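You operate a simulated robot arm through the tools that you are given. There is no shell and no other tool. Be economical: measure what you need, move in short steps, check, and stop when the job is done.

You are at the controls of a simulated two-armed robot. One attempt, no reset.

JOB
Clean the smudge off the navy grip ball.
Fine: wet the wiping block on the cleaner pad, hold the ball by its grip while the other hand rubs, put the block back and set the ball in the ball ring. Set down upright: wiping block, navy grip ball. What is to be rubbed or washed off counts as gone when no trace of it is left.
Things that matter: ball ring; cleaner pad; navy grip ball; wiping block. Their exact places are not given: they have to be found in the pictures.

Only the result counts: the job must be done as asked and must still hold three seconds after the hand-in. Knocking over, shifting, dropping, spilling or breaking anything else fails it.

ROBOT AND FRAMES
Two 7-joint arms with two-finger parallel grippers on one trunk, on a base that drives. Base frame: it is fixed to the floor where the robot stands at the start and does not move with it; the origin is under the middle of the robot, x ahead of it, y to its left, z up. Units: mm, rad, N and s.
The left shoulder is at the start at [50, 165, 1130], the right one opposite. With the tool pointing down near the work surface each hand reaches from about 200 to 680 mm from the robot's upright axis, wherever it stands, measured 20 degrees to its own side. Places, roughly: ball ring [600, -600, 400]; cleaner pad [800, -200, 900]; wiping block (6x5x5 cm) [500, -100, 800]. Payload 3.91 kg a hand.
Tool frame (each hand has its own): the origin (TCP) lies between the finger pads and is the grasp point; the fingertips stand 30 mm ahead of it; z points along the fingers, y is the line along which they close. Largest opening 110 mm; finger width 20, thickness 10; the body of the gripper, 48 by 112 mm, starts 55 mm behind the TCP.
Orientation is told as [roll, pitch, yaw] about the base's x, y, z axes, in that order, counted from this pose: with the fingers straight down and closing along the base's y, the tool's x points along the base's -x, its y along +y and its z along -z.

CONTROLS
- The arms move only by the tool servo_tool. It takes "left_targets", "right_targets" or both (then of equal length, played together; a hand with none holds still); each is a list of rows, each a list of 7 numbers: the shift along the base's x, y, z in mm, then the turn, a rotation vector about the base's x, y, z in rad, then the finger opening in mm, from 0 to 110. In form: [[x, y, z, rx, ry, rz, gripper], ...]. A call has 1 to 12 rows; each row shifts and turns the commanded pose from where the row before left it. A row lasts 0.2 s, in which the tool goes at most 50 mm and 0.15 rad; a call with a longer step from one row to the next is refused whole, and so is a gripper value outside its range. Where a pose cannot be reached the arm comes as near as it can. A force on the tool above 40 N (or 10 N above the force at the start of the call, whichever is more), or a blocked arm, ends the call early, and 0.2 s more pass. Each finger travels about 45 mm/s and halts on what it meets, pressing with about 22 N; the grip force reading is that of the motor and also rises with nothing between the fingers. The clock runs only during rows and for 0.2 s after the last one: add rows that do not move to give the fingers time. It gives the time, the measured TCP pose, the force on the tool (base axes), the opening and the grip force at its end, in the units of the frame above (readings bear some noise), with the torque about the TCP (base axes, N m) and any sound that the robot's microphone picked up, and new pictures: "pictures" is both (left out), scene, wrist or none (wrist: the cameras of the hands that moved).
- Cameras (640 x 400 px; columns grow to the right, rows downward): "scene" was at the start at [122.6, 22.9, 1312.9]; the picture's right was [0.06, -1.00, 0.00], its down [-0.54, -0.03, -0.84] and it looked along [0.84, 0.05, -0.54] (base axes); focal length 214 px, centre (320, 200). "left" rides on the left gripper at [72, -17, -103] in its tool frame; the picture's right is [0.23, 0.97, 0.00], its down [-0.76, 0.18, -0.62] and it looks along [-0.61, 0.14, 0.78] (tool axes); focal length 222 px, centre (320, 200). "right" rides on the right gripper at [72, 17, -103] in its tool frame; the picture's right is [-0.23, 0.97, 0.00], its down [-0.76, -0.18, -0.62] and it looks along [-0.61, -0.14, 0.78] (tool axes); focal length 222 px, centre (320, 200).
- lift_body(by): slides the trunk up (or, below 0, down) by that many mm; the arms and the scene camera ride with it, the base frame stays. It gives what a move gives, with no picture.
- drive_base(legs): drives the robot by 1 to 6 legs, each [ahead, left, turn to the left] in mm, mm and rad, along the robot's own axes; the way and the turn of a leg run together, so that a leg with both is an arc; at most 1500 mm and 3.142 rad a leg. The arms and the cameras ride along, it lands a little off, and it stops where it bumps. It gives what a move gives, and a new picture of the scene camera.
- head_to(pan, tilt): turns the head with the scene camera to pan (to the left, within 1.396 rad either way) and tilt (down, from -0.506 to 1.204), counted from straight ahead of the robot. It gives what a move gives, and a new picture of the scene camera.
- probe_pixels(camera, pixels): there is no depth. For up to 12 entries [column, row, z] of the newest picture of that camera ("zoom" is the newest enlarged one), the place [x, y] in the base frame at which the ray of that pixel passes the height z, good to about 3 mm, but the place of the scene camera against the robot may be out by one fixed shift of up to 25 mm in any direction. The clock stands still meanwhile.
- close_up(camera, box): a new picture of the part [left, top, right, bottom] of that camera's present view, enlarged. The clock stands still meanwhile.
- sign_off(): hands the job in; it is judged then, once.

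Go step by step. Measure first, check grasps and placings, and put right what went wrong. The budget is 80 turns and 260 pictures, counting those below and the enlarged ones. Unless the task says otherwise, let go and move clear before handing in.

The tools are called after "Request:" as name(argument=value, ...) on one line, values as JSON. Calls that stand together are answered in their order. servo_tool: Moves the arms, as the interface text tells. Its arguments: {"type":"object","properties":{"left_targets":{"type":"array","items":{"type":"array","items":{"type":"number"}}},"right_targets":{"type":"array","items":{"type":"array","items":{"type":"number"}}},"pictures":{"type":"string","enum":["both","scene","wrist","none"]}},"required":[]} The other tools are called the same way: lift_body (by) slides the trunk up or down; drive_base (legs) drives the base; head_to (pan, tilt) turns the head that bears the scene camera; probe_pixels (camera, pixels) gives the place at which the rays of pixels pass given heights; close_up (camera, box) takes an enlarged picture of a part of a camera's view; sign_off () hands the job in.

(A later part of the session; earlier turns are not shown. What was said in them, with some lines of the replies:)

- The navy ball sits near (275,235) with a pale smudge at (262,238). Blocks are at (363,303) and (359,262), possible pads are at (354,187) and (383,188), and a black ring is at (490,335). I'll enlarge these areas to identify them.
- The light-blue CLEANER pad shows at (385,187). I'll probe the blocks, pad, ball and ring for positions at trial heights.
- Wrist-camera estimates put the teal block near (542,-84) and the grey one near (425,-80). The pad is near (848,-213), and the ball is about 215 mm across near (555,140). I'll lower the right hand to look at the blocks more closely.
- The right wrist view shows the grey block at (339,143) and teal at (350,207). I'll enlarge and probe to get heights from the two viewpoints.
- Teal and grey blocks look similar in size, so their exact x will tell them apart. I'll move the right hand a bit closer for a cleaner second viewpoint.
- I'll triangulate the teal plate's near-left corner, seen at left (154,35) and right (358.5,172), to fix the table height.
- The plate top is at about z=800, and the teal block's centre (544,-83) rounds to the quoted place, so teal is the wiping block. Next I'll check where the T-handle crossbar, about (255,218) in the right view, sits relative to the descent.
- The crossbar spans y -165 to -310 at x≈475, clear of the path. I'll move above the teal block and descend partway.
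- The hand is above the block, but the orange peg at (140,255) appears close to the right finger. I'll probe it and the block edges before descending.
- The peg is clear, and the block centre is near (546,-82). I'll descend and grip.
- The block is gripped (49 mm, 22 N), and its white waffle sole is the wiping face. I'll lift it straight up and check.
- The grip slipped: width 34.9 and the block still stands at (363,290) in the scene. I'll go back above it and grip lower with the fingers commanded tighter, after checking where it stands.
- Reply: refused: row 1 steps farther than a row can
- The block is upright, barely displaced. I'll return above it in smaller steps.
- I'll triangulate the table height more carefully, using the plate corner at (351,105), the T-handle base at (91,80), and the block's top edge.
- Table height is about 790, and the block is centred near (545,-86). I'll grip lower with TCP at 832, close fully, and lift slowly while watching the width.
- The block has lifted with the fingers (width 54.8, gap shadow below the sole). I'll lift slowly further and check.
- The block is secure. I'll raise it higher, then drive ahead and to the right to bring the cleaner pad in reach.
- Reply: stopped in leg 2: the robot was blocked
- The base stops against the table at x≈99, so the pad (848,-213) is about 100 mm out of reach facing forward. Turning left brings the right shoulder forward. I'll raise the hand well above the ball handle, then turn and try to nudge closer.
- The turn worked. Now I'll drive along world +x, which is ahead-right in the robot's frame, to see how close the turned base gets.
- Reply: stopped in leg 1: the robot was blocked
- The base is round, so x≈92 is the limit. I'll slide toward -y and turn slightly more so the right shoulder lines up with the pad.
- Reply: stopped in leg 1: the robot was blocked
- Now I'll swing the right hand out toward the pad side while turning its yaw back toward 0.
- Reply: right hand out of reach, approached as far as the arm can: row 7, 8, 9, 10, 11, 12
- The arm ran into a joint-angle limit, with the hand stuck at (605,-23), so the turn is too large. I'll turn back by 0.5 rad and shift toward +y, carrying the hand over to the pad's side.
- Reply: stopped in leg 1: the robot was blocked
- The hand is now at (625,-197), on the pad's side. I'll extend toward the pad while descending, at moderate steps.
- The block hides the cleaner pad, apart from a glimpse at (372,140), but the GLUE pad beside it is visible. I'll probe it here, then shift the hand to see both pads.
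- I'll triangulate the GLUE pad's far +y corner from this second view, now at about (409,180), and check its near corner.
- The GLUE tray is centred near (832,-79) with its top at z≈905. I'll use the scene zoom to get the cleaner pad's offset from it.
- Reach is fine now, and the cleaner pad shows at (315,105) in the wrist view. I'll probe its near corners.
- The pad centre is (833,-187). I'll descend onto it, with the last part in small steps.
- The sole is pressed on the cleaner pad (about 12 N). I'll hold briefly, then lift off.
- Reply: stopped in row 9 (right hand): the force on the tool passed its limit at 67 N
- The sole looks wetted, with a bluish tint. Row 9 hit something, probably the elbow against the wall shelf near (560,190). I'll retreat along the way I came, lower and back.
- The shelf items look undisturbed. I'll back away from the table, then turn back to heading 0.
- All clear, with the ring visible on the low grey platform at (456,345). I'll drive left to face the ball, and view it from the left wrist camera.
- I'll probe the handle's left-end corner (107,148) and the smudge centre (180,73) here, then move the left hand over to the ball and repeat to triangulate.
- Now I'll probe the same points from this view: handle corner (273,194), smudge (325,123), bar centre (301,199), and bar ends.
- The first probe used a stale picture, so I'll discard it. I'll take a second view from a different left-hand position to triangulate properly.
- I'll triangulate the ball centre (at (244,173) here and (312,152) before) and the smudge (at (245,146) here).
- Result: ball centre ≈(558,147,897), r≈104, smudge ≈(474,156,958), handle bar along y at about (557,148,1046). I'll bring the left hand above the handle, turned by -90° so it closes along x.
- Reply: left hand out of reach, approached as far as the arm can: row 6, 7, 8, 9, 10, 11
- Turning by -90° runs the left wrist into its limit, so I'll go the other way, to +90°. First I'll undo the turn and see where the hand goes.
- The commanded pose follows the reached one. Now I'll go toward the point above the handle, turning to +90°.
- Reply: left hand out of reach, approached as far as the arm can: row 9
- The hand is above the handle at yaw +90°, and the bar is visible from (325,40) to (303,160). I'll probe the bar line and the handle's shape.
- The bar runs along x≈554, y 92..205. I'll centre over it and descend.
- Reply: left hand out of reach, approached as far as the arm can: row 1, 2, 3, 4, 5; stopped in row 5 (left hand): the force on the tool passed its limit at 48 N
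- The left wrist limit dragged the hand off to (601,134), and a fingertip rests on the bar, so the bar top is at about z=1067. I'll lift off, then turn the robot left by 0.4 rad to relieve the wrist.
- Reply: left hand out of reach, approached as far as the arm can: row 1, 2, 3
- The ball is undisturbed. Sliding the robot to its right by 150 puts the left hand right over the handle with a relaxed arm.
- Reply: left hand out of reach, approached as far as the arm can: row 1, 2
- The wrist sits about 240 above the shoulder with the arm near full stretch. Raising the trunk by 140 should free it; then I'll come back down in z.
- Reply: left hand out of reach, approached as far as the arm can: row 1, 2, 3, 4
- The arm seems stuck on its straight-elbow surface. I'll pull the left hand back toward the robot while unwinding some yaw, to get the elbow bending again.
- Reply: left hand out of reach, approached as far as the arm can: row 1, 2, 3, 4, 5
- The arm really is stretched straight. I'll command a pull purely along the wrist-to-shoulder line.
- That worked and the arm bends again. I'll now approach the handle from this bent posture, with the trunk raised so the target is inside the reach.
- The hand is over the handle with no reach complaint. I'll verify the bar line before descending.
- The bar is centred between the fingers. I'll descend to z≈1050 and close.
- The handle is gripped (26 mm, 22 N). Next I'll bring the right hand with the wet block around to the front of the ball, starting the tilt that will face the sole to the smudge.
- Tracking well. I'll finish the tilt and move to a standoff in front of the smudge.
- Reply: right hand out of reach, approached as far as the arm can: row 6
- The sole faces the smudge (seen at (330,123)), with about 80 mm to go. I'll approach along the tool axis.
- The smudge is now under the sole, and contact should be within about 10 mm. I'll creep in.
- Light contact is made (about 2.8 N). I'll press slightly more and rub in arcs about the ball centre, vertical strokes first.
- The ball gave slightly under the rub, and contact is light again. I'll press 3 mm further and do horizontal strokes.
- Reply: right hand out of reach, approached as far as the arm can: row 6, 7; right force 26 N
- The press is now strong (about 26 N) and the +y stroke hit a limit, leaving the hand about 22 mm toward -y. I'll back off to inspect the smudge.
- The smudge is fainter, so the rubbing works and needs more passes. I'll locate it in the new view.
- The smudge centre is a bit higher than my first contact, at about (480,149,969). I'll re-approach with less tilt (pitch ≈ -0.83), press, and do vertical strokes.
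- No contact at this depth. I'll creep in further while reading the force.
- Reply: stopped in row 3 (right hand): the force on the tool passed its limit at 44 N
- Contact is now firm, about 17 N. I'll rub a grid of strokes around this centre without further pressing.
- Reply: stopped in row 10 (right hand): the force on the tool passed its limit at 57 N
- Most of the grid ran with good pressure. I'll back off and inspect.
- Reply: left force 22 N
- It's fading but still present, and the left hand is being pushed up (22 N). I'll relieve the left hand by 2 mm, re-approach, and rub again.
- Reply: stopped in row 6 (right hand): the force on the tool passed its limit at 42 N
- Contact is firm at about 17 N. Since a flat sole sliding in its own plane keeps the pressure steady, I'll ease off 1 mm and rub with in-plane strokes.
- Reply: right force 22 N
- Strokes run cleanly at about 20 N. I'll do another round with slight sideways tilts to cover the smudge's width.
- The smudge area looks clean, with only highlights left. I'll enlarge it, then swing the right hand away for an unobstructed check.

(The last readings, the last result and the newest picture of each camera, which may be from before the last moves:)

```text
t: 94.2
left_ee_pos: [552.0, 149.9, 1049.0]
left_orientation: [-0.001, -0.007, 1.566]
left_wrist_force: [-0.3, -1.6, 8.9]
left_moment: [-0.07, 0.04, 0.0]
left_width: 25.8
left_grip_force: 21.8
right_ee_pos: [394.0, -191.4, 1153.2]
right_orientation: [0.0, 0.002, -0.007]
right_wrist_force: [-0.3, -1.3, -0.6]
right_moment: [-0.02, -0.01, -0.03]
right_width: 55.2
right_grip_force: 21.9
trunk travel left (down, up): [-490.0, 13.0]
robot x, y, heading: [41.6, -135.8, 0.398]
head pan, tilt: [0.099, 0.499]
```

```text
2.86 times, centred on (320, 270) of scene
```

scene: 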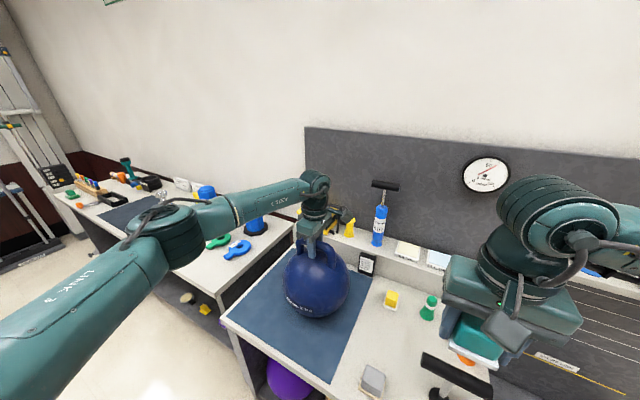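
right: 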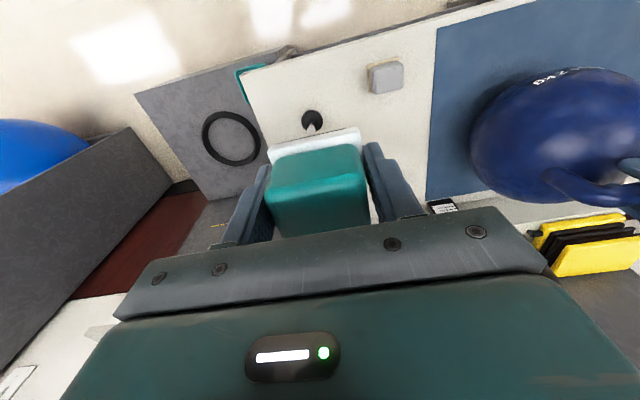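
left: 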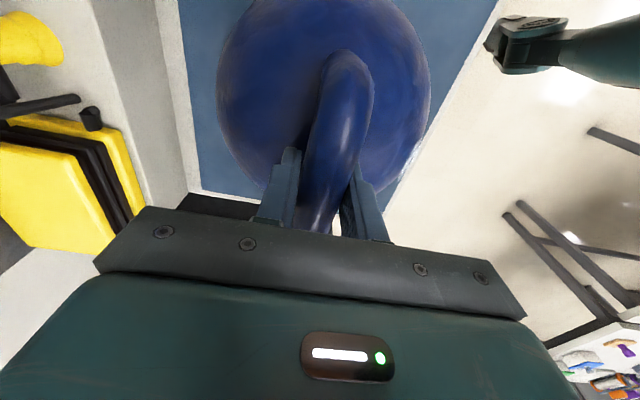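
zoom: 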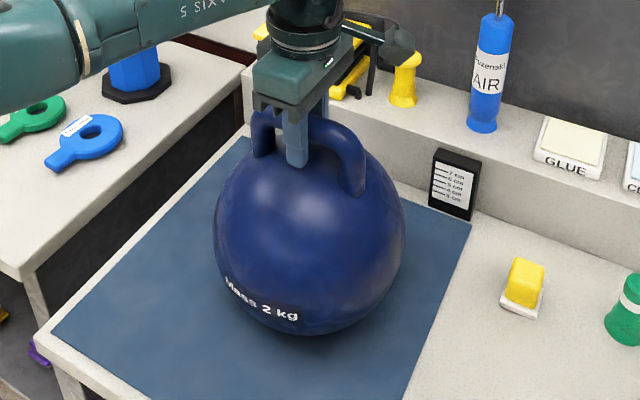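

The ball is clean. Now I'll bring the block back above its original place (545,-85) and lower it.

Request:
servo_tool(right_targets=[[38, 26.5, 0, 0, 0, 0, 0], [38, 26.5, 0, 0, 0, 0, 0], [38, 26.5, 0, 0, 0, 0, 0], [37.5, 26.5, 0, 0, 0, 0.007, 0], [0, 0, -45, 0, 0, 0, 0], [0, 0, -45, 0, 0, 0, 0], [0, 0, -45, 0, 0, 0, 0], [0, 0, -45, 0, 0, 0, 0], [0, 0, -45, 0, 0, 0, 0], [0, 0, -45, 0, 0, 0, 0], [0, 0, -30, 0, 0, 0, 0]], pictures="both")

Request:
close_up(camera="scene", box=[340, 230, 500, 380])

```text
t: 96.6
left_ee_pos: [553.3, 150.5, 1048.5]
left_orientation: [-0.002, -0.002, 1.566]
left_wrist_force: [-0.5, 0.4, 10.7]
left_moment: [-0.01, 0.02, -0.04]
left_width: 25.7
left_grip_force: 21.5
right_ee_pos: [548.1, -86.0, 852.2]
right_orientation: [0.0, -0.003, 0.0]
right_wrist_force: [-0.2, 0.4, -1.4]
right_moment: [0.01, -0.01, -0.02]
right_width: 55.0
right_grip_force: 22.6
trunk travel left (down, up): [-490.0, 13.0]
robot x, y, heading: [42.4, -139.7, 0.398]
head pan, tilt: [0.099, 0.499]
```

scene: 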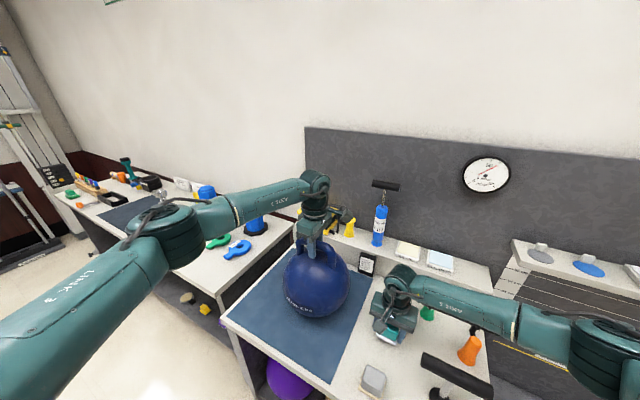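
right: 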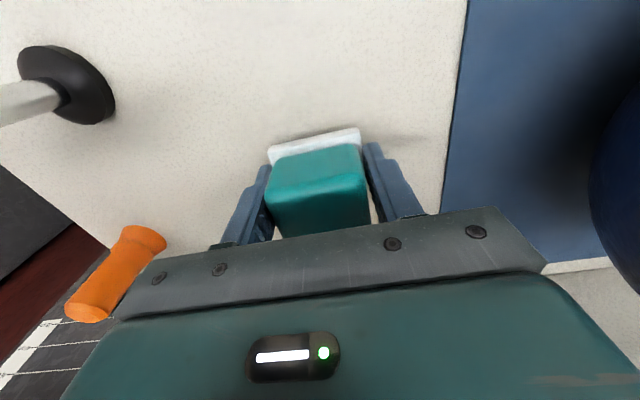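

```text
2.67 times, centred on (420, 305) of scene
```

zoom: 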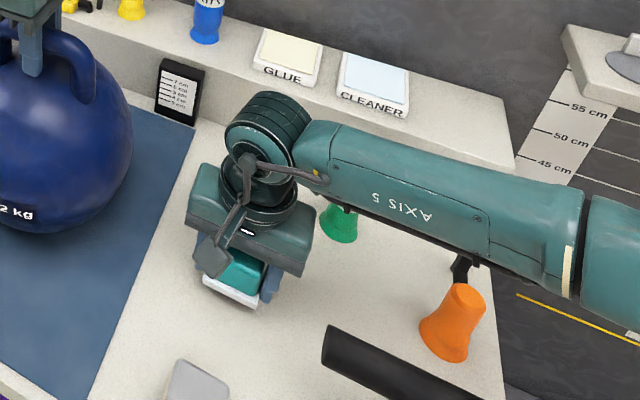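

The block hovers just above its spot. I'll lower it gently until it touches.

Request:
servo_tool(right_targets=[[-2, 1, -7, 0, 0, 0, 0], [0, 0, -4, 0, 0, 0, 0], [0, 0, -3, 0, 0, 0, 0], [0, 0, -2, 0, 0, 0, 0], [0, 0, -1.5, 0, 0, 0, 0]], pictures="none")

```text
t: 97.8
left_ee_pos: [552.7, 150.2, 1049.2]
left_orientation: [-0.001, -0.004, 1.566]
left_wrist_force: [0.0, 0.7, 9.2]
left_moment: [0.07, -0.03, 0.02]
left_width: 25.9
left_grip_force: 21.6
right_ee_pos: [545.7, -83.8, 836.4]
right_orientation: [0.001, -0.001, -0.003]
right_wrist_force: [-0.4, 0.6, -0.5]
right_moment: [0.0, 0.01, 0.03]
right_width: 54.9
right_grip_force: 22.3
trunk travel left (down, up): [-490.0, 13.0]
robot x, y, heading: [38.6, -140.4, 0.4]
head pan, tilt: [0.099, 0.499]
```

Request:
servo_tool(right_targets=[[0, 0, -1.5, 0, 0, 0, 0], [0, 0, -1.5, 0, 0, 0, 0], [0, 0, -1, 0, 0, 0, 0], [0, 0, 0, 0, 0, 0, 0]], pictures="none")

```text
t: 98.8
left_ee_pos: [552.8, 151.8, 1049.0]
left_orientation: [-0.004, -0.003, 1.566]
left_wrist_force: [-0.5, 0.3, 9.1]
left_moment: [0.05, -0.04, -0.01]
left_width: 25.6
left_grip_force: 22.2
right_ee_pos: [545.5, -82.9, 832.7]
right_orientation: [-0.001, -0.002, -0.002]
right_wrist_force: [-0.3, 0.2, -0.3]
right_moment: [0.0, -0.02, -0.01]
right_width: 55.1
right_grip_force: 21.7
trunk travel left (down, up): [-490.0, 13.0]
robot x, y, heading: [40.6, -144.2, 0.402]
head pan, tilt: [0.099, 0.499]
```

The weight is nearly relieved (force about -0.3 N) at z≈832.7, with no firm contact yet. I'll lower 2 more mm, then release and rise.

Request:
servo_tool(right_targets=[[0, 0, -1, 0, 0, 0, 0], [0, 0, -1, 0, 0, 0, 0], [0, 0, 0, 0, 0, 0, 0]], pictures="wrist")

Request:
close_up(camera="right", box=[200, 60, 460, 230])

```text
t: 99.6
left_ee_pos: [551.3, 150.0, 1049.6]
left_orientation: [-0.004, -0.002, 1.566]
left_wrist_force: [0.7, -0.6, 6.5]
left_moment: [0.06, -0.2, -0.03]
left_width: 25.7
left_grip_force: 21.6
right_ee_pos: [545.8, -84.9, 830.1]
right_orientation: [0.001, -0.002, -0.002]
right_wrist_force: [-2.0, -2.4, 6.4]
right_moment: [-0.01, 0.13, 0.06]
right_width: 55.2
right_grip_force: 22.3
trunk travel left (down, up): [-490.0, 13.0]
robot x, y, heading: [40.5, -143.0, 0.406]
head pan, tilt: [0.099, 0.499]
```

right: 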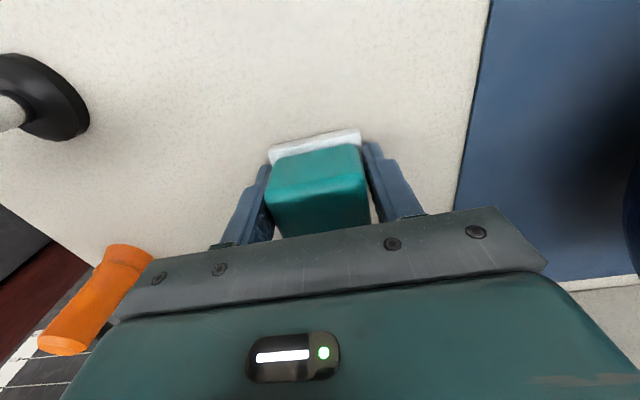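

```text
2.35 times, centred on (330, 145) of right
```

zoom: 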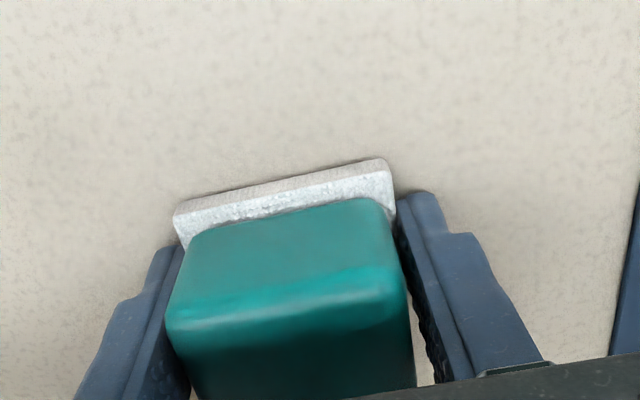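

It now rests on the table (6.4 N up). I'll release and rise clear.

Request:
servo_tool(right_targets=[[0, 0, 0, 0, 0, 0, 70], [0, 0, 0, 0, 0, 0, 85], [0, 0, 0, 0, 0, 0, 90], [0, 0, 25, 0, 0, 0, 90], [0, 0, 45, 0, 0, 0, 90], [0, 0, 45, 0, 0, 0, 90], [0, 0, 45, 0, 0, 0, 90], [0, 0, 45, 0, 0, 0, 90], [0, 0, 45, 0, 0, 0, 90]], pictures="both")

Request:
close_up(camera="right", box=[240, 30, 400, 150])

```text
t: 101.6
left_ee_pos: [552.7, 150.2, 1048.9]
left_orientation: [-0.003, -0.004, 1.567]
left_wrist_force: [-0.3, -0.1, 7.6]
left_moment: [-0.02, -0.02, -0.05]
left_width: 25.9
left_grip_force: 21.7
right_ee_pos: [543.7, -84.5, 1080.1]
right_orientation: [0.0, 0.001, -0.001]
right_wrist_force: [-0.3, 0.1, 1.0]
right_moment: [0.03, -0.01, 0.01]
right_width: 89.8
right_grip_force: 0.1
trunk travel left (down, up): [-490.0, 13.0]
robot x, y, heading: [39.7, -142.6, 0.4]
head pan, tilt: [0.099, 0.499]
```

scene: 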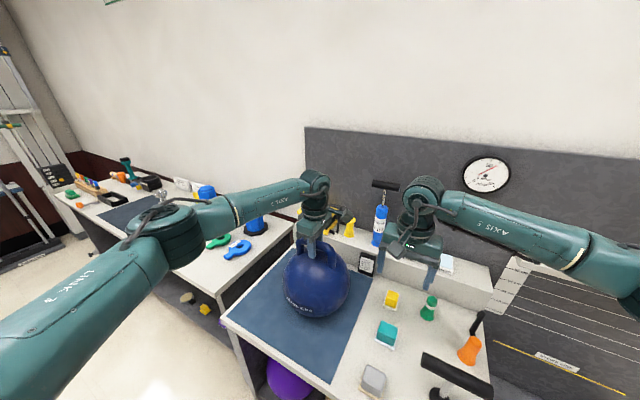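
right: 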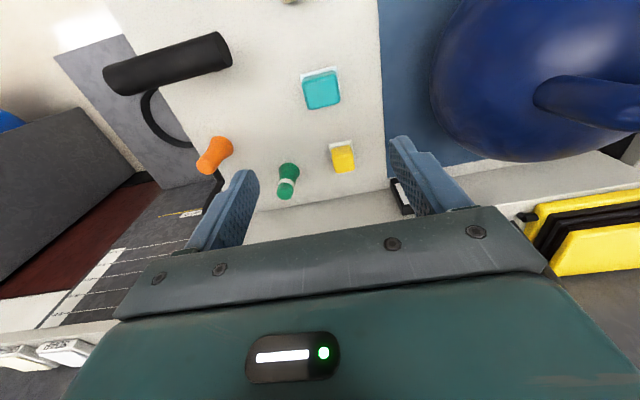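

```text
3.33 times, centred on (320, 90) of right
```

zoom: 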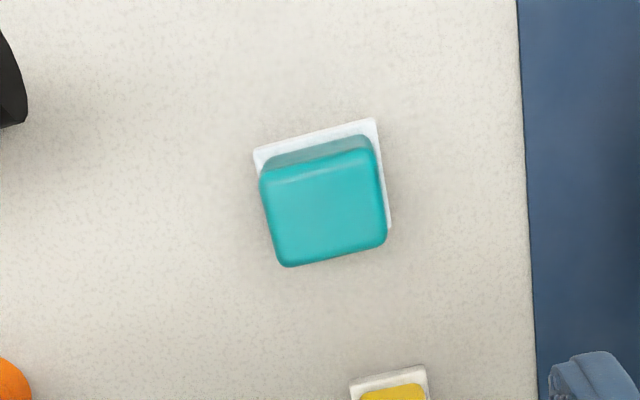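

The block stands upright at its place. Now a slow test lift of the ball with the left hand, watching for slip.

Request:
servo_tool(left_targets=[[0, 0, 3, 0, 0, 0, 0], [0, 0, 4, 0, 0, 0, 0], [0, 0, 5, 0, 0, 0, 0], [0, 0, 6, 0, 0, 0, 0], [0, 0, 6, 0, 0, 0, 0], [0, 0, 6, 0, 0, 0, 0], [0, 0, 0, 0, 0, 0, 0]], pictures="both")

Request:
close_up(camera="scene", box=[230, 160, 400, 340])

```text
t: 103.2
left_ee_pos: [555.0, 151.6, 1077.9]
left_orientation: [0.002, -0.003, 1.565]
left_wrist_force: [-0.8, 0.0, -19.7]
left_moment: [0.0, 0.07, -0.02]
left_width: 25.6
left_grip_force: 21.9
right_ee_pos: [545.7, -83.4, 1076.5]
right_orientation: [-0.002, 0.002, -0.002]
right_wrist_force: [-0.9, -0.8, -0.1]
right_moment: [-0.01, -0.01, -0.01]
right_width: 89.6
right_grip_force: 0.0
trunk travel left (down, up): [-490.0, 13.0]
robot x, y, heading: [41.7, -141.5, 0.398]
head pan, tilt: [0.099, 0.499]
```

scene: 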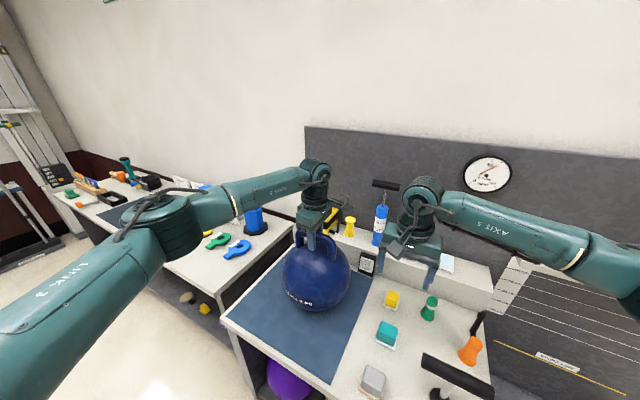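
left: 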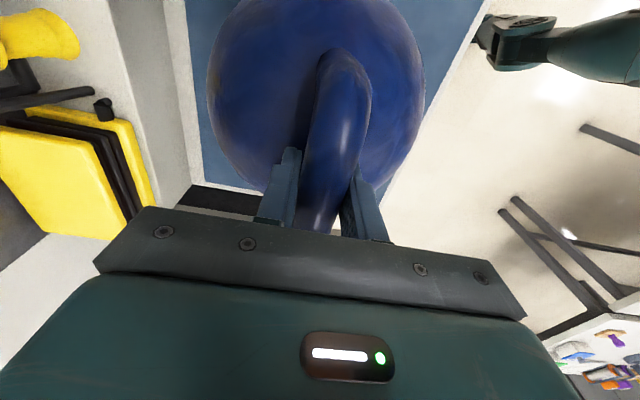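

```text
2.22 times, centred on (315, 250) of scene
```

zoom: 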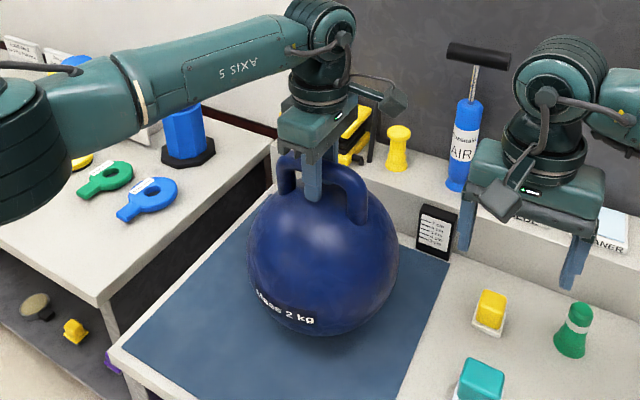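

The full weight (-19.7 N) is carried with no slip. I'll lift further, tuck the right hand in, and then back away from the table.

Request:
servo_tool(left_targets=[[0, 0, 8, 0, 0, 0, 0], [0, 0, 10, 0, 0, 0, 0], [0, 0, 10, 0, 0, 0, 0], [0, 0, 10, 0, 0, 0, 0], [0, 0, 8, 0, 0, 0, 0]], right_targets=[[-26, -34, 0, 0, 0, 0, 60], [-26, -34, 0, 0, 0, 0, 60], [-26, -34, 0, 0, 0, 0, 60], [-26, -34, 0, 0, 0, 0, 60], [-26, -34, 0, 0, 0, 0, 60]], pictures="none")

Request:
drive_base(legs=[[-160, 68, 0], [-160, 68, 0]])

Request:
head_to(pan=-0.9, tilt=0.6)

```text
t: 104.4
left_ee_pos: [554.1, 150.8, 1122.2]
left_orientation: [0.0, -0.005, 1.566]
left_wrist_force: [0.1, -0.5, -18.6]
left_moment: [-0.04, 0.09, -0.01]
left_width: 25.9
left_grip_force: 22.5
right_ee_pos: [413.8, -253.2, 1079.6]
right_orientation: [0.002, 0.001, 0.0]
right_wrist_force: [0.1, 0.2, -0.7]
right_moment: [0.04, 0.02, 0.0]
right_width: 60.0
right_grip_force: 0.0
trunk travel left (down, up): [-490.0, 13.0]
robot x, y, heading: [42.5, -140.3, 0.398]
head pan, tilt: [0.099, 0.499]
```

```text
t: 106.9
left_ee_pos: [207.6, 153.7, 1123.5]
left_orientation: [0.0, -0.001, 1.568]
left_wrist_force: [0.0, -0.4, -20.6]
left_moment: [0.03, -0.19, 0.0]
left_width: 25.7
left_grip_force: 22.1
right_ee_pos: [70.2, -250.7, 1079.2]
right_orientation: [-0.001, 0.002, 0.0]
right_wrist_force: [-0.1, 0.3, 0.1]
right_moment: [0.01, 0.0, 0.0]
right_width: 59.8
right_grip_force: 0.0
trunk travel left (down, up): [-490.0, 13.0]
robot x, y, heading: [-302.8, -140.2, 0.405]
head pan, tilt: [0.099, 0.499]
```

scene: 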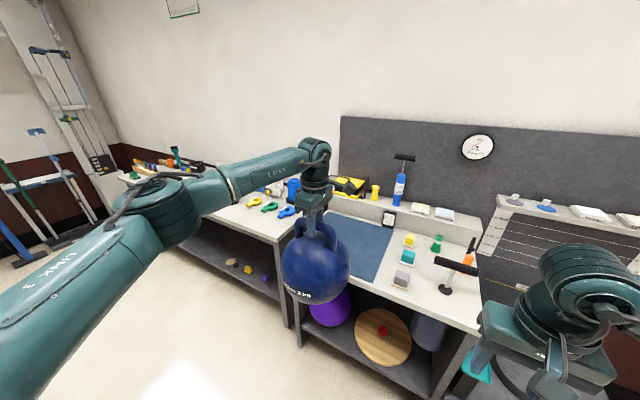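

```text
t: 108.2
left_ee_pos: [208.4, 153.2, 1122.3]
left_orientation: [0.0, -0.002, 1.57]
left_wrist_force: [-0.8, -0.4, -19.8]
left_moment: [0.0, -0.03, 0.0]
left_width: 25.8
left_grip_force: 22.3
right_ee_pos: [70.2, -251.9, 1079.1]
right_orientation: [-0.003, 0.002, 0.0]
right_wrist_force: [0.1, 0.9, -0.2]
right_moment: [-0.04, -0.04, -0.01]
right_width: 60.2
right_grip_force: 0.0
trunk travel left (down, up): [-490.0, 13.0]
robot x, y, heading: [-307.0, -140.9, 0.404]
head pan, tilt: [-0.901, 0.6]
```

scene: 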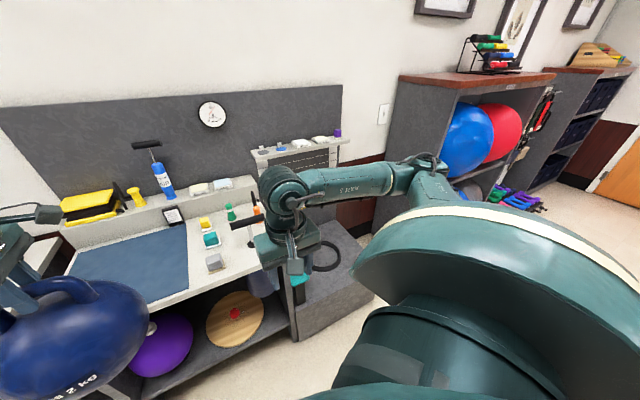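

The ball hangs steadily, and the floor to the right is open. I'll drive right by 600 and turn to about heading 0.1.

Request:
drive_base(legs=[[-236, -551, 0], [0, 0, -0.3]])

Request:
head_to(pan=0.0, tilt=0.8)

```text
t: 114.5
left_ee_pos: [265.2, -611.3, 1123.1]
left_orientation: [0.002, -0.004, 1.262]
left_wrist_force: [-0.5, -0.1, -19.8]
left_moment: [-0.01, 0.0, 0.03]
left_width: 25.9
left_grip_force: 22.2
right_ee_pos: [11.7, -953.8, 1078.0]
right_orientation: [-0.002, 0.0, -0.305]
right_wrist_force: [0.1, 0.0, -0.3]
right_moment: [0.05, -0.04, -0.05]
right_width: 60.1
right_grip_force: 0.1
trunk travel left (down, up): [-490.0, 13.0]
robot x, y, heading: [-311.4, -734.6, 0.09]
head pan, tilt: [-0.901, 0.6]
```

scene: 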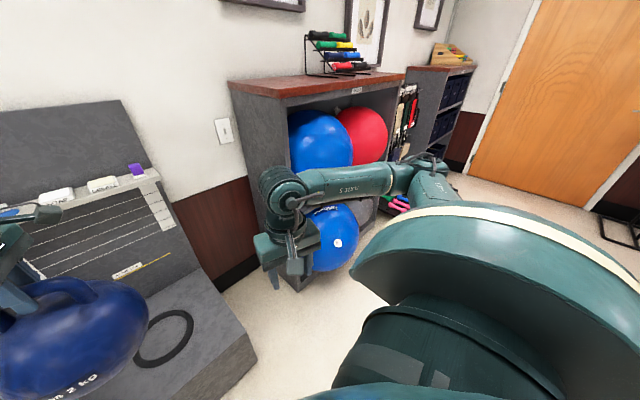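

```text
t: 115.7
left_ee_pos: [267.0, -610.8, 1123.3]
left_orientation: [0.001, -0.002, 1.261]
left_wrist_force: [-0.3, 0.1, -20.0]
left_moment: [0.02, -0.02, 0.02]
left_width: 26.0
left_grip_force: 22.1
right_ee_pos: [11.4, -954.7, 1078.5]
right_orientation: [-0.002, 0.001, -0.305]
right_wrist_force: [0.3, -0.1, 0.6]
right_moment: [0.0, -0.03, -0.01]
right_width: 60.0
right_grip_force: 0.0
trunk travel left (down, up): [-490.0, 13.0]
robot x, y, heading: [-310.0, -734.4, 0.091]
head pan, tilt: [0.0, 0.799]
```

scene: 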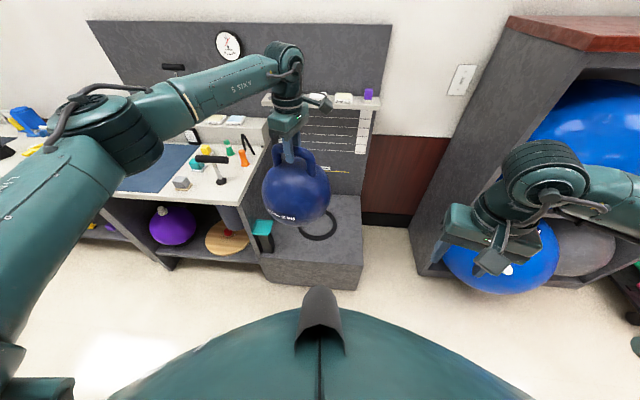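

The ring lies on the platform just beyond the ball. From earlier views I work out its centre as about (598,-614) at z≈385. I'll drive so the ball hangs over it, then check with cameras.

Request:
drive_base(legs=[[329, -33, 0]])

Request:
servo_tool(right_targets=[[0, 40, 0, 0, 0, 0.05, 60], [0, 40, 0, 0, 0, 0.05, 60], [0, 30, 0, 0, 0, 0.05, 60]], pictures="wrist")

Request:
close_up(camera="left", box=[0, 0, 640, 400])

```text
t: 117.9
left_ee_pos: [595.9, -610.7, 1120.8]
left_orientation: [0.002, -0.004, 1.261]
left_wrist_force: [0.7, 0.0, -20.6]
left_moment: [-0.01, -0.01, 0.03]
left_width: 25.6
left_grip_force: 21.5
right_ee_pos: [341.7, -956.0, 1078.6]
right_orientation: [-0.003, 0.004, -0.305]
right_wrist_force: [-0.1, 0.4, 0.2]
right_moment: [-0.02, 0.01, 0.0]
right_width: 60.1
right_grip_force: 0.0
trunk travel left (down, up): [-490.0, 13.0]
robot x, y, heading: [20.3, -736.0, 0.096]
head pan, tilt: [0.0, 0.799]
```

scene: 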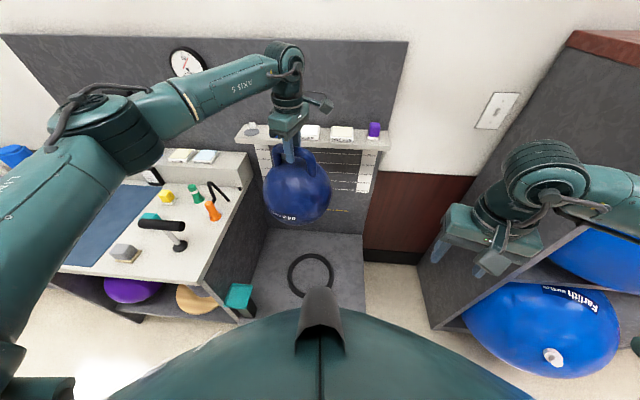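

```text
t: 118.7
left_ee_pos: [595.9, -611.1, 1120.8]
left_orientation: [0.004, -0.003, 1.263]
left_wrist_force: [0.3, 0.7, -20.3]
left_moment: [0.02, 0.05, -0.02]
left_width: 25.7
left_grip_force: 22.1
right_ee_pos: [342.9, -844.1, 1080.2]
right_orientation: [-0.001, 0.002, -0.156]
right_wrist_force: [0.9, 0.6, 1.3]
right_moment: [0.01, 0.0, 0.03]
right_width: 59.7
right_grip_force: 0.2
trunk travel left (down, up): [-490.0, 13.0]
robot x, y, heading: [18.4, -739.1, 0.094]
head pan, tilt: [0.0, 0.799]
```

right: 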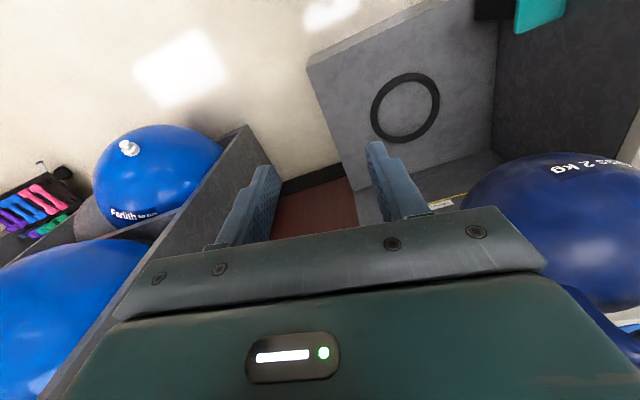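

```text
1.00 times, centred on (320, 200) of left (not enlarged: the box is as wide or as high as the picture)
```

zoom: 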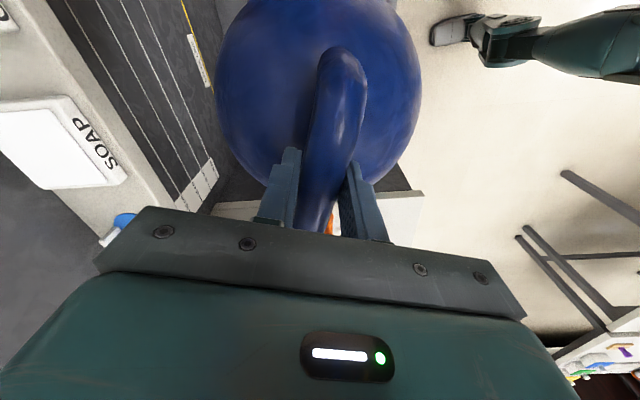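

The right wrist camera now sees the whole ring, centred at (405,107). I'll probe it at several heights.

Request:
probe_pixels(camera="right", pixels=[[405.5, 107, 420], [405.5, 107, 400], [405.5, 107, 380], [405.5, 107, 360], [371, 112, 390], [440, 104, 390], [411, 72, 390], [398, 143, 390]])

Request:
close_up(camera="right", box=[340, 40, 480, 170])

```text
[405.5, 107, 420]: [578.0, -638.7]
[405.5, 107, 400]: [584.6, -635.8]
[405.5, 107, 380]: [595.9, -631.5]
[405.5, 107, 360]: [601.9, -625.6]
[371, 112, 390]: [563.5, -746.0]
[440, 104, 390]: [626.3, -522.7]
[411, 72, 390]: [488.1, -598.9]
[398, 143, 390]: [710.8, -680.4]
```

```text
3.08 times, centred on (410, 105) of right
5 turns are left
```

zoom: 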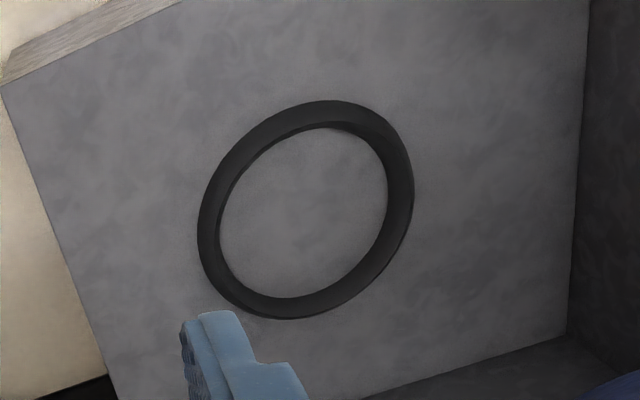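

Combining all views, the ring centre is about (602,-625) on a platform near z≈365. With 5 turns left, I'll align the ball, lower the trunk in two stages, and then lower the hand slowly.

Request:
servo_tool(left_targets=[[3, -7, 0, 0, 0, 0, 0], [3, -7, 0, 0, 0, 0, 0], [0, 0, 0, 0, 0, 0, 0]], pictures="none")

Request:
lift_body(by=-250)

Request:
lift_body(by=-190)

Request:
servo_tool(left_targets=[[0, 0, -10, 0, 0, 0, 0], [0, 0, -10, 0, 0, 0, 0], [0, 0, -8, 0, 0, 0, 0]], pictures="both")

Request:
close_up(camera="right", box=[0, 0, 640, 400])

Request:
close_up(camera="scene", box=[220, 140, 400, 330])

```text
t: 119.5
left_ee_pos: [601.9, -625.2, 1120.9]
left_orientation: [0.003, -0.004, 1.263]
left_wrist_force: [0.3, -0.2, -20.4]
left_moment: [0.0, 0.01, 0.01]
left_width: 25.4
left_grip_force: 22.3
right_ee_pos: [341.8, -845.3, 1079.3]
right_orientation: [-0.002, 0.003, -0.158]
right_wrist_force: [0.1, -0.1, 0.0]
right_moment: [-0.04, -0.02, 0.01]
right_width: 60.0
right_grip_force: 0.1
trunk travel left (down, up): [-490.0, 13.0]
robot x, y, heading: [18.6, -737.2, 0.095]
head pan, tilt: [0.0, 0.799]
```

```text
t: 122.0
left_ee_pos: [601.5, -625.2, 872.9]
left_orientation: [0.002, -0.002, 1.262]
left_wrist_force: [-0.3, -0.7, -19.7]
left_moment: [0.0, 0.04, -0.02]
left_width: 25.9
left_grip_force: 21.8
right_ee_pos: [341.2, -846.8, 829.7]
right_orientation: [-0.001, 0.002, -0.156]
right_wrist_force: [0.2, 0.0, -0.4]
right_moment: [0.0, 0.01, -0.03]
right_width: 60.1
right_grip_force: 0.1
trunk travel left (down, up): [-240.0, 263.0]
robot x, y, heading: [17.2, -740.3, 0.095]
head pan, tilt: [0.0, 0.799]
```

```text
t: 124.1
left_ee_pos: [601.3, -626.0, 681.4]
left_orientation: [0.004, -0.004, 1.264]
left_wrist_force: [-0.2, -0.2, -19.2]
left_moment: [-0.03, 0.08, -0.04]
left_width: 25.8
left_grip_force: 22.0
right_ee_pos: [342.1, -845.4, 639.8]
right_orientation: [-0.001, 0.002, -0.154]
right_wrist_force: [-0.1, 0.0, 0.3]
right_moment: [0.0, -0.02, 0.0]
right_width: 59.9
right_grip_force: 0.1
trunk travel left (down, up): [-50.0, 453.0]
robot x, y, heading: [15.0, -740.8, 0.096]
head pan, tilt: [0.0, 0.799]
```

```text
t: 124.9
left_ee_pos: [601.4, -626.0, 653.7]
left_orientation: [0.003, -0.004, 1.265]
left_wrist_force: [0.9, 0.2, -18.2]
left_moment: [0.01, 0.01, 0.03]
left_width: 25.8
left_grip_force: 22.6
right_ee_pos: [341.2, -846.2, 639.3]
right_orientation: [-0.001, 0.002, -0.154]
right_wrist_force: [-0.2, -0.1, 0.6]
right_moment: [-0.01, -0.03, 0.0]
right_width: 60.1
right_grip_force: 0.0
trunk travel left (down, up): [-50.0, 453.0]
robot x, y, heading: [19.1, -739.6, 0.094]
head pan, tilt: [0.0, 0.799]
```

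scene: 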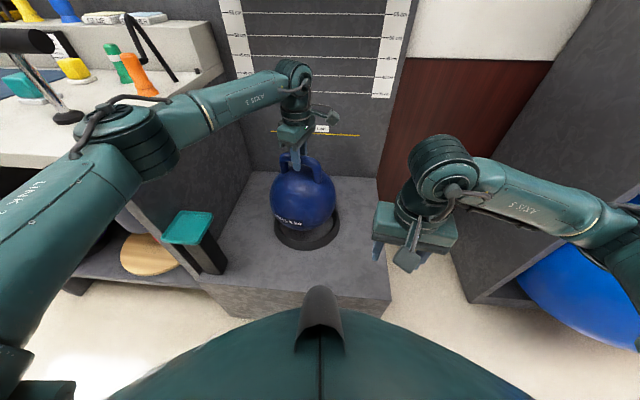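
left: 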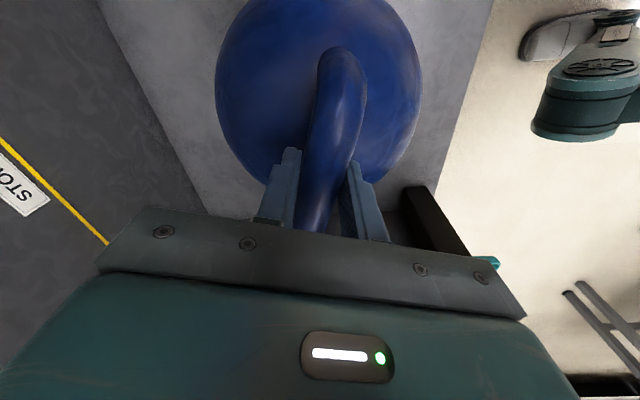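

```text
1.00 times, centred on (320, 200) of right (not enlarged: the box is as wide or as high as the picture)
```

zoom: 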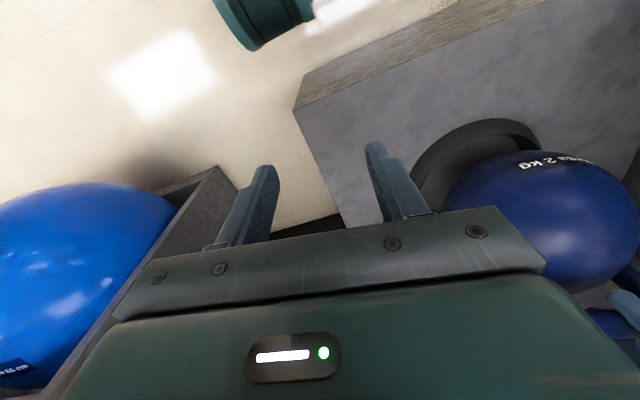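

```text
2.11 times, centred on (310, 235) of scene
4 turns are left
```

zoom: 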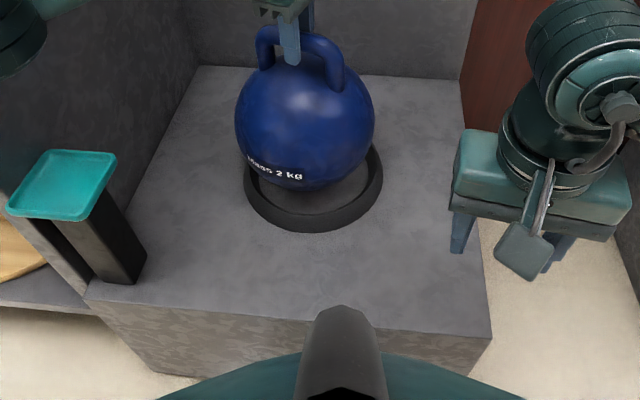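

The ball hangs right over the ring. From (305,122) against the ring centre (314,176) in the zoom, it needs about (-6,-9) mm. I'll shift and lower gently until contact stops it.

Request:
servo_tool(left_targets=[[-6, -9, -4, 0, 0, 0, 0], [0, 0, -6, 0, 0, 0, 0], [0, 0, -6, 0, 0, 0, 0], [0, 0, -4, 0, 0, 0, 0], [0, 0, -4, 0, 0, 0, 0], [0, 0, -3, 0, 0, 0, 0], [0, 0, -3, 0, 0, 0, 0], [0, 0, -3, 0, 0, 0, 0], [0, 0, -3, 0, 0, 0, 0], [0, 0, -3, 0, 0, 0, 0], [0, 0, -2, 0, 0, 0, 0]], pictures="both")

Request:
close_up(camera="scene", box=[240, 140, 380, 270])

```text
t: 127.3
left_ee_pos: [596.6, -635.5, 618.7]
left_orientation: [-0.009, -0.004, 1.263]
left_wrist_force: [-0.2, 1.2, 15.3]
left_moment: [0.4, 0.0, 0.02]
left_width: 25.8
left_grip_force: 22.2
right_ee_pos: [339.6, -845.9, 642.1]
right_orientation: [0.0, -0.001, -0.153]
right_wrist_force: [-0.3, -0.9, -0.5]
right_moment: [0.0, 0.02, 0.02]
right_width: 59.7
right_grip_force: 0.1
trunk travel left (down, up): [-50.0, 453.0]
robot x, y, heading: [17.3, -734.2, 0.099]
head pan, tilt: [0.0, 0.799]
```

scene: 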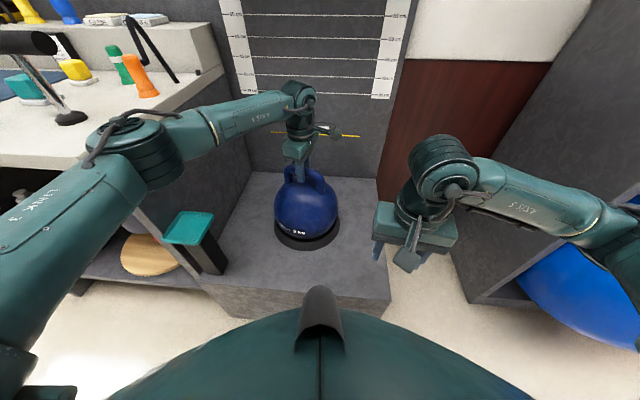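
left: 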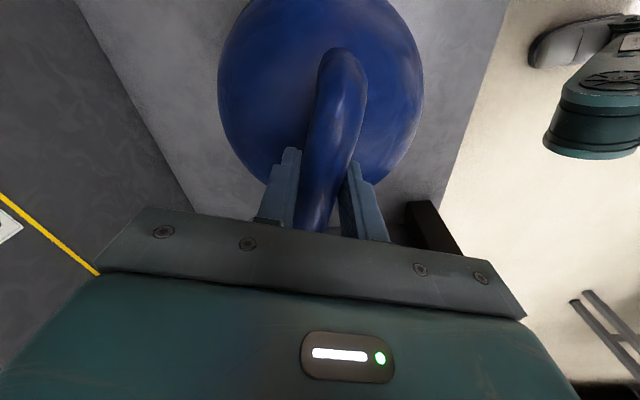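

```text
3.08 times, centred on (310, 205) of scene
3 turns are left
```

zoom: 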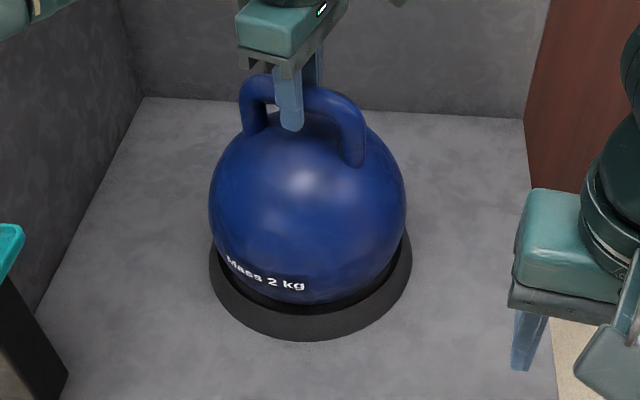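

The ball is seated in the ring, with contact at 15 N and centred at about (307,230) inside the ring. I'll ease the pressure, open, and rise straight clear.

Request:
servo_tool(left_targets=[[0, 0, 1.5, 0, 0, 0, 0], [0, 0, 0, 0, 0, 0, 35], [0, 0, 0, 0, 0, 0, 50], [0, 0, 0, 0, 0, 0, 70], [0, 0, 0, 0, 0, 0, 70], [0, 0, 15, 0, 0, 0, 70], [0, 0, 30, 0, 0, 0, 70], [0, 0, 40, 0, 0, 0, 70], [0, 0, 40, 0, 0, 0, 70], [0, 0, 40, 0, 0, 0, 70]], pictures="both")

Request:
close_up(camera="scene", box=[240, 140, 380, 270])

Request:
close_up(camera="right", box=[380, 80, 640, 300])

```text
t: 129.5
left_ee_pos: [593.5, -635.0, 781.1]
left_orientation: [0.001, -0.004, 1.263]
left_wrist_force: [0.9, 0.0, -0.5]
left_moment: [-0.02, -0.01, -0.05]
left_width: 70.1
left_grip_force: 0.1
right_ee_pos: [340.5, -845.7, 640.6]
right_orientation: [-0.001, 0.001, -0.156]
right_wrist_force: [0.0, 0.1, 0.6]
right_moment: [0.03, -0.03, 0.0]
right_width: 59.8
right_grip_force: 0.0
trunk travel left (down, up): [-50.0, 453.0]
robot x, y, heading: [16.4, -736.4, 0.098]
head pan, tilt: [0.0, 0.799]
```

scene: 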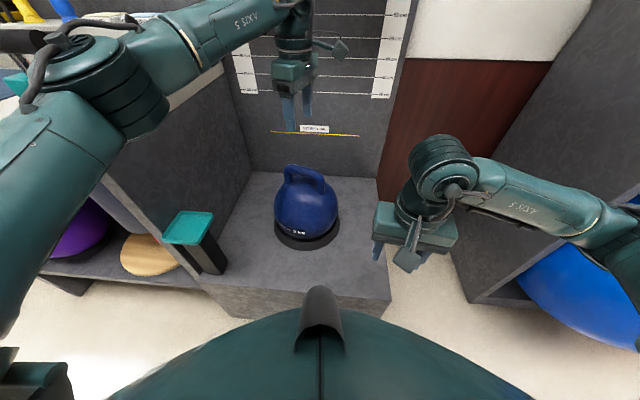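
left: 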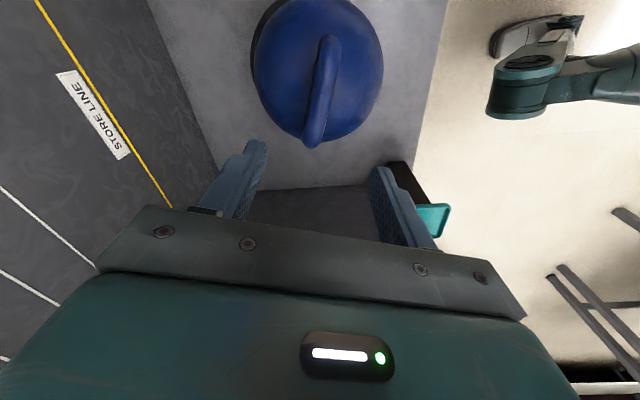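

```text
3.08 times, centred on (310, 205) of scene
```

zoom: 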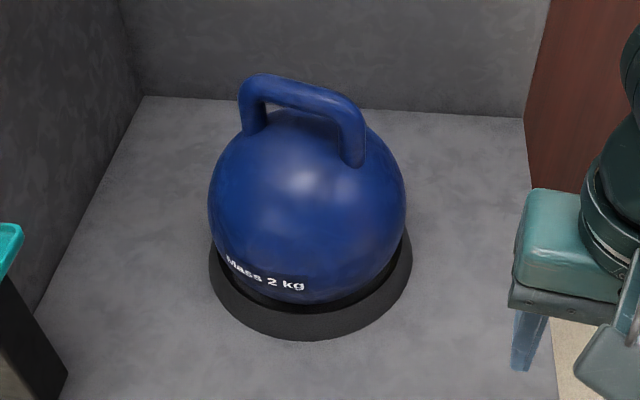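

```text
1.82 times, centred on (510, 190) of right
2 turns are left
```

zoom: 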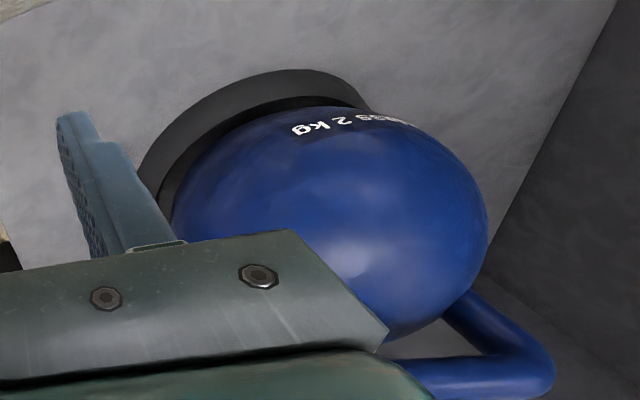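

The ball stands upright inside the ring with no visible smudge, at about (307,230) in the last scene zoom. The block is back in its place and both hands are clear, so I'm handing in.

Request:
sign_off()

```text
The job is handed in.
```

The navy grip ball is wiped, with no smudge visible in the last close-ups, and it stands upright in the ball ring. The wiping block is back upright at its place on the table. I handed the job in but got no verdict back.

One thing to know: while I lifted off the cleaner pad, the right arm hit something with 67 N, probably the wall shelf. The part of the shelf I could see afterwards looked undisturbed.
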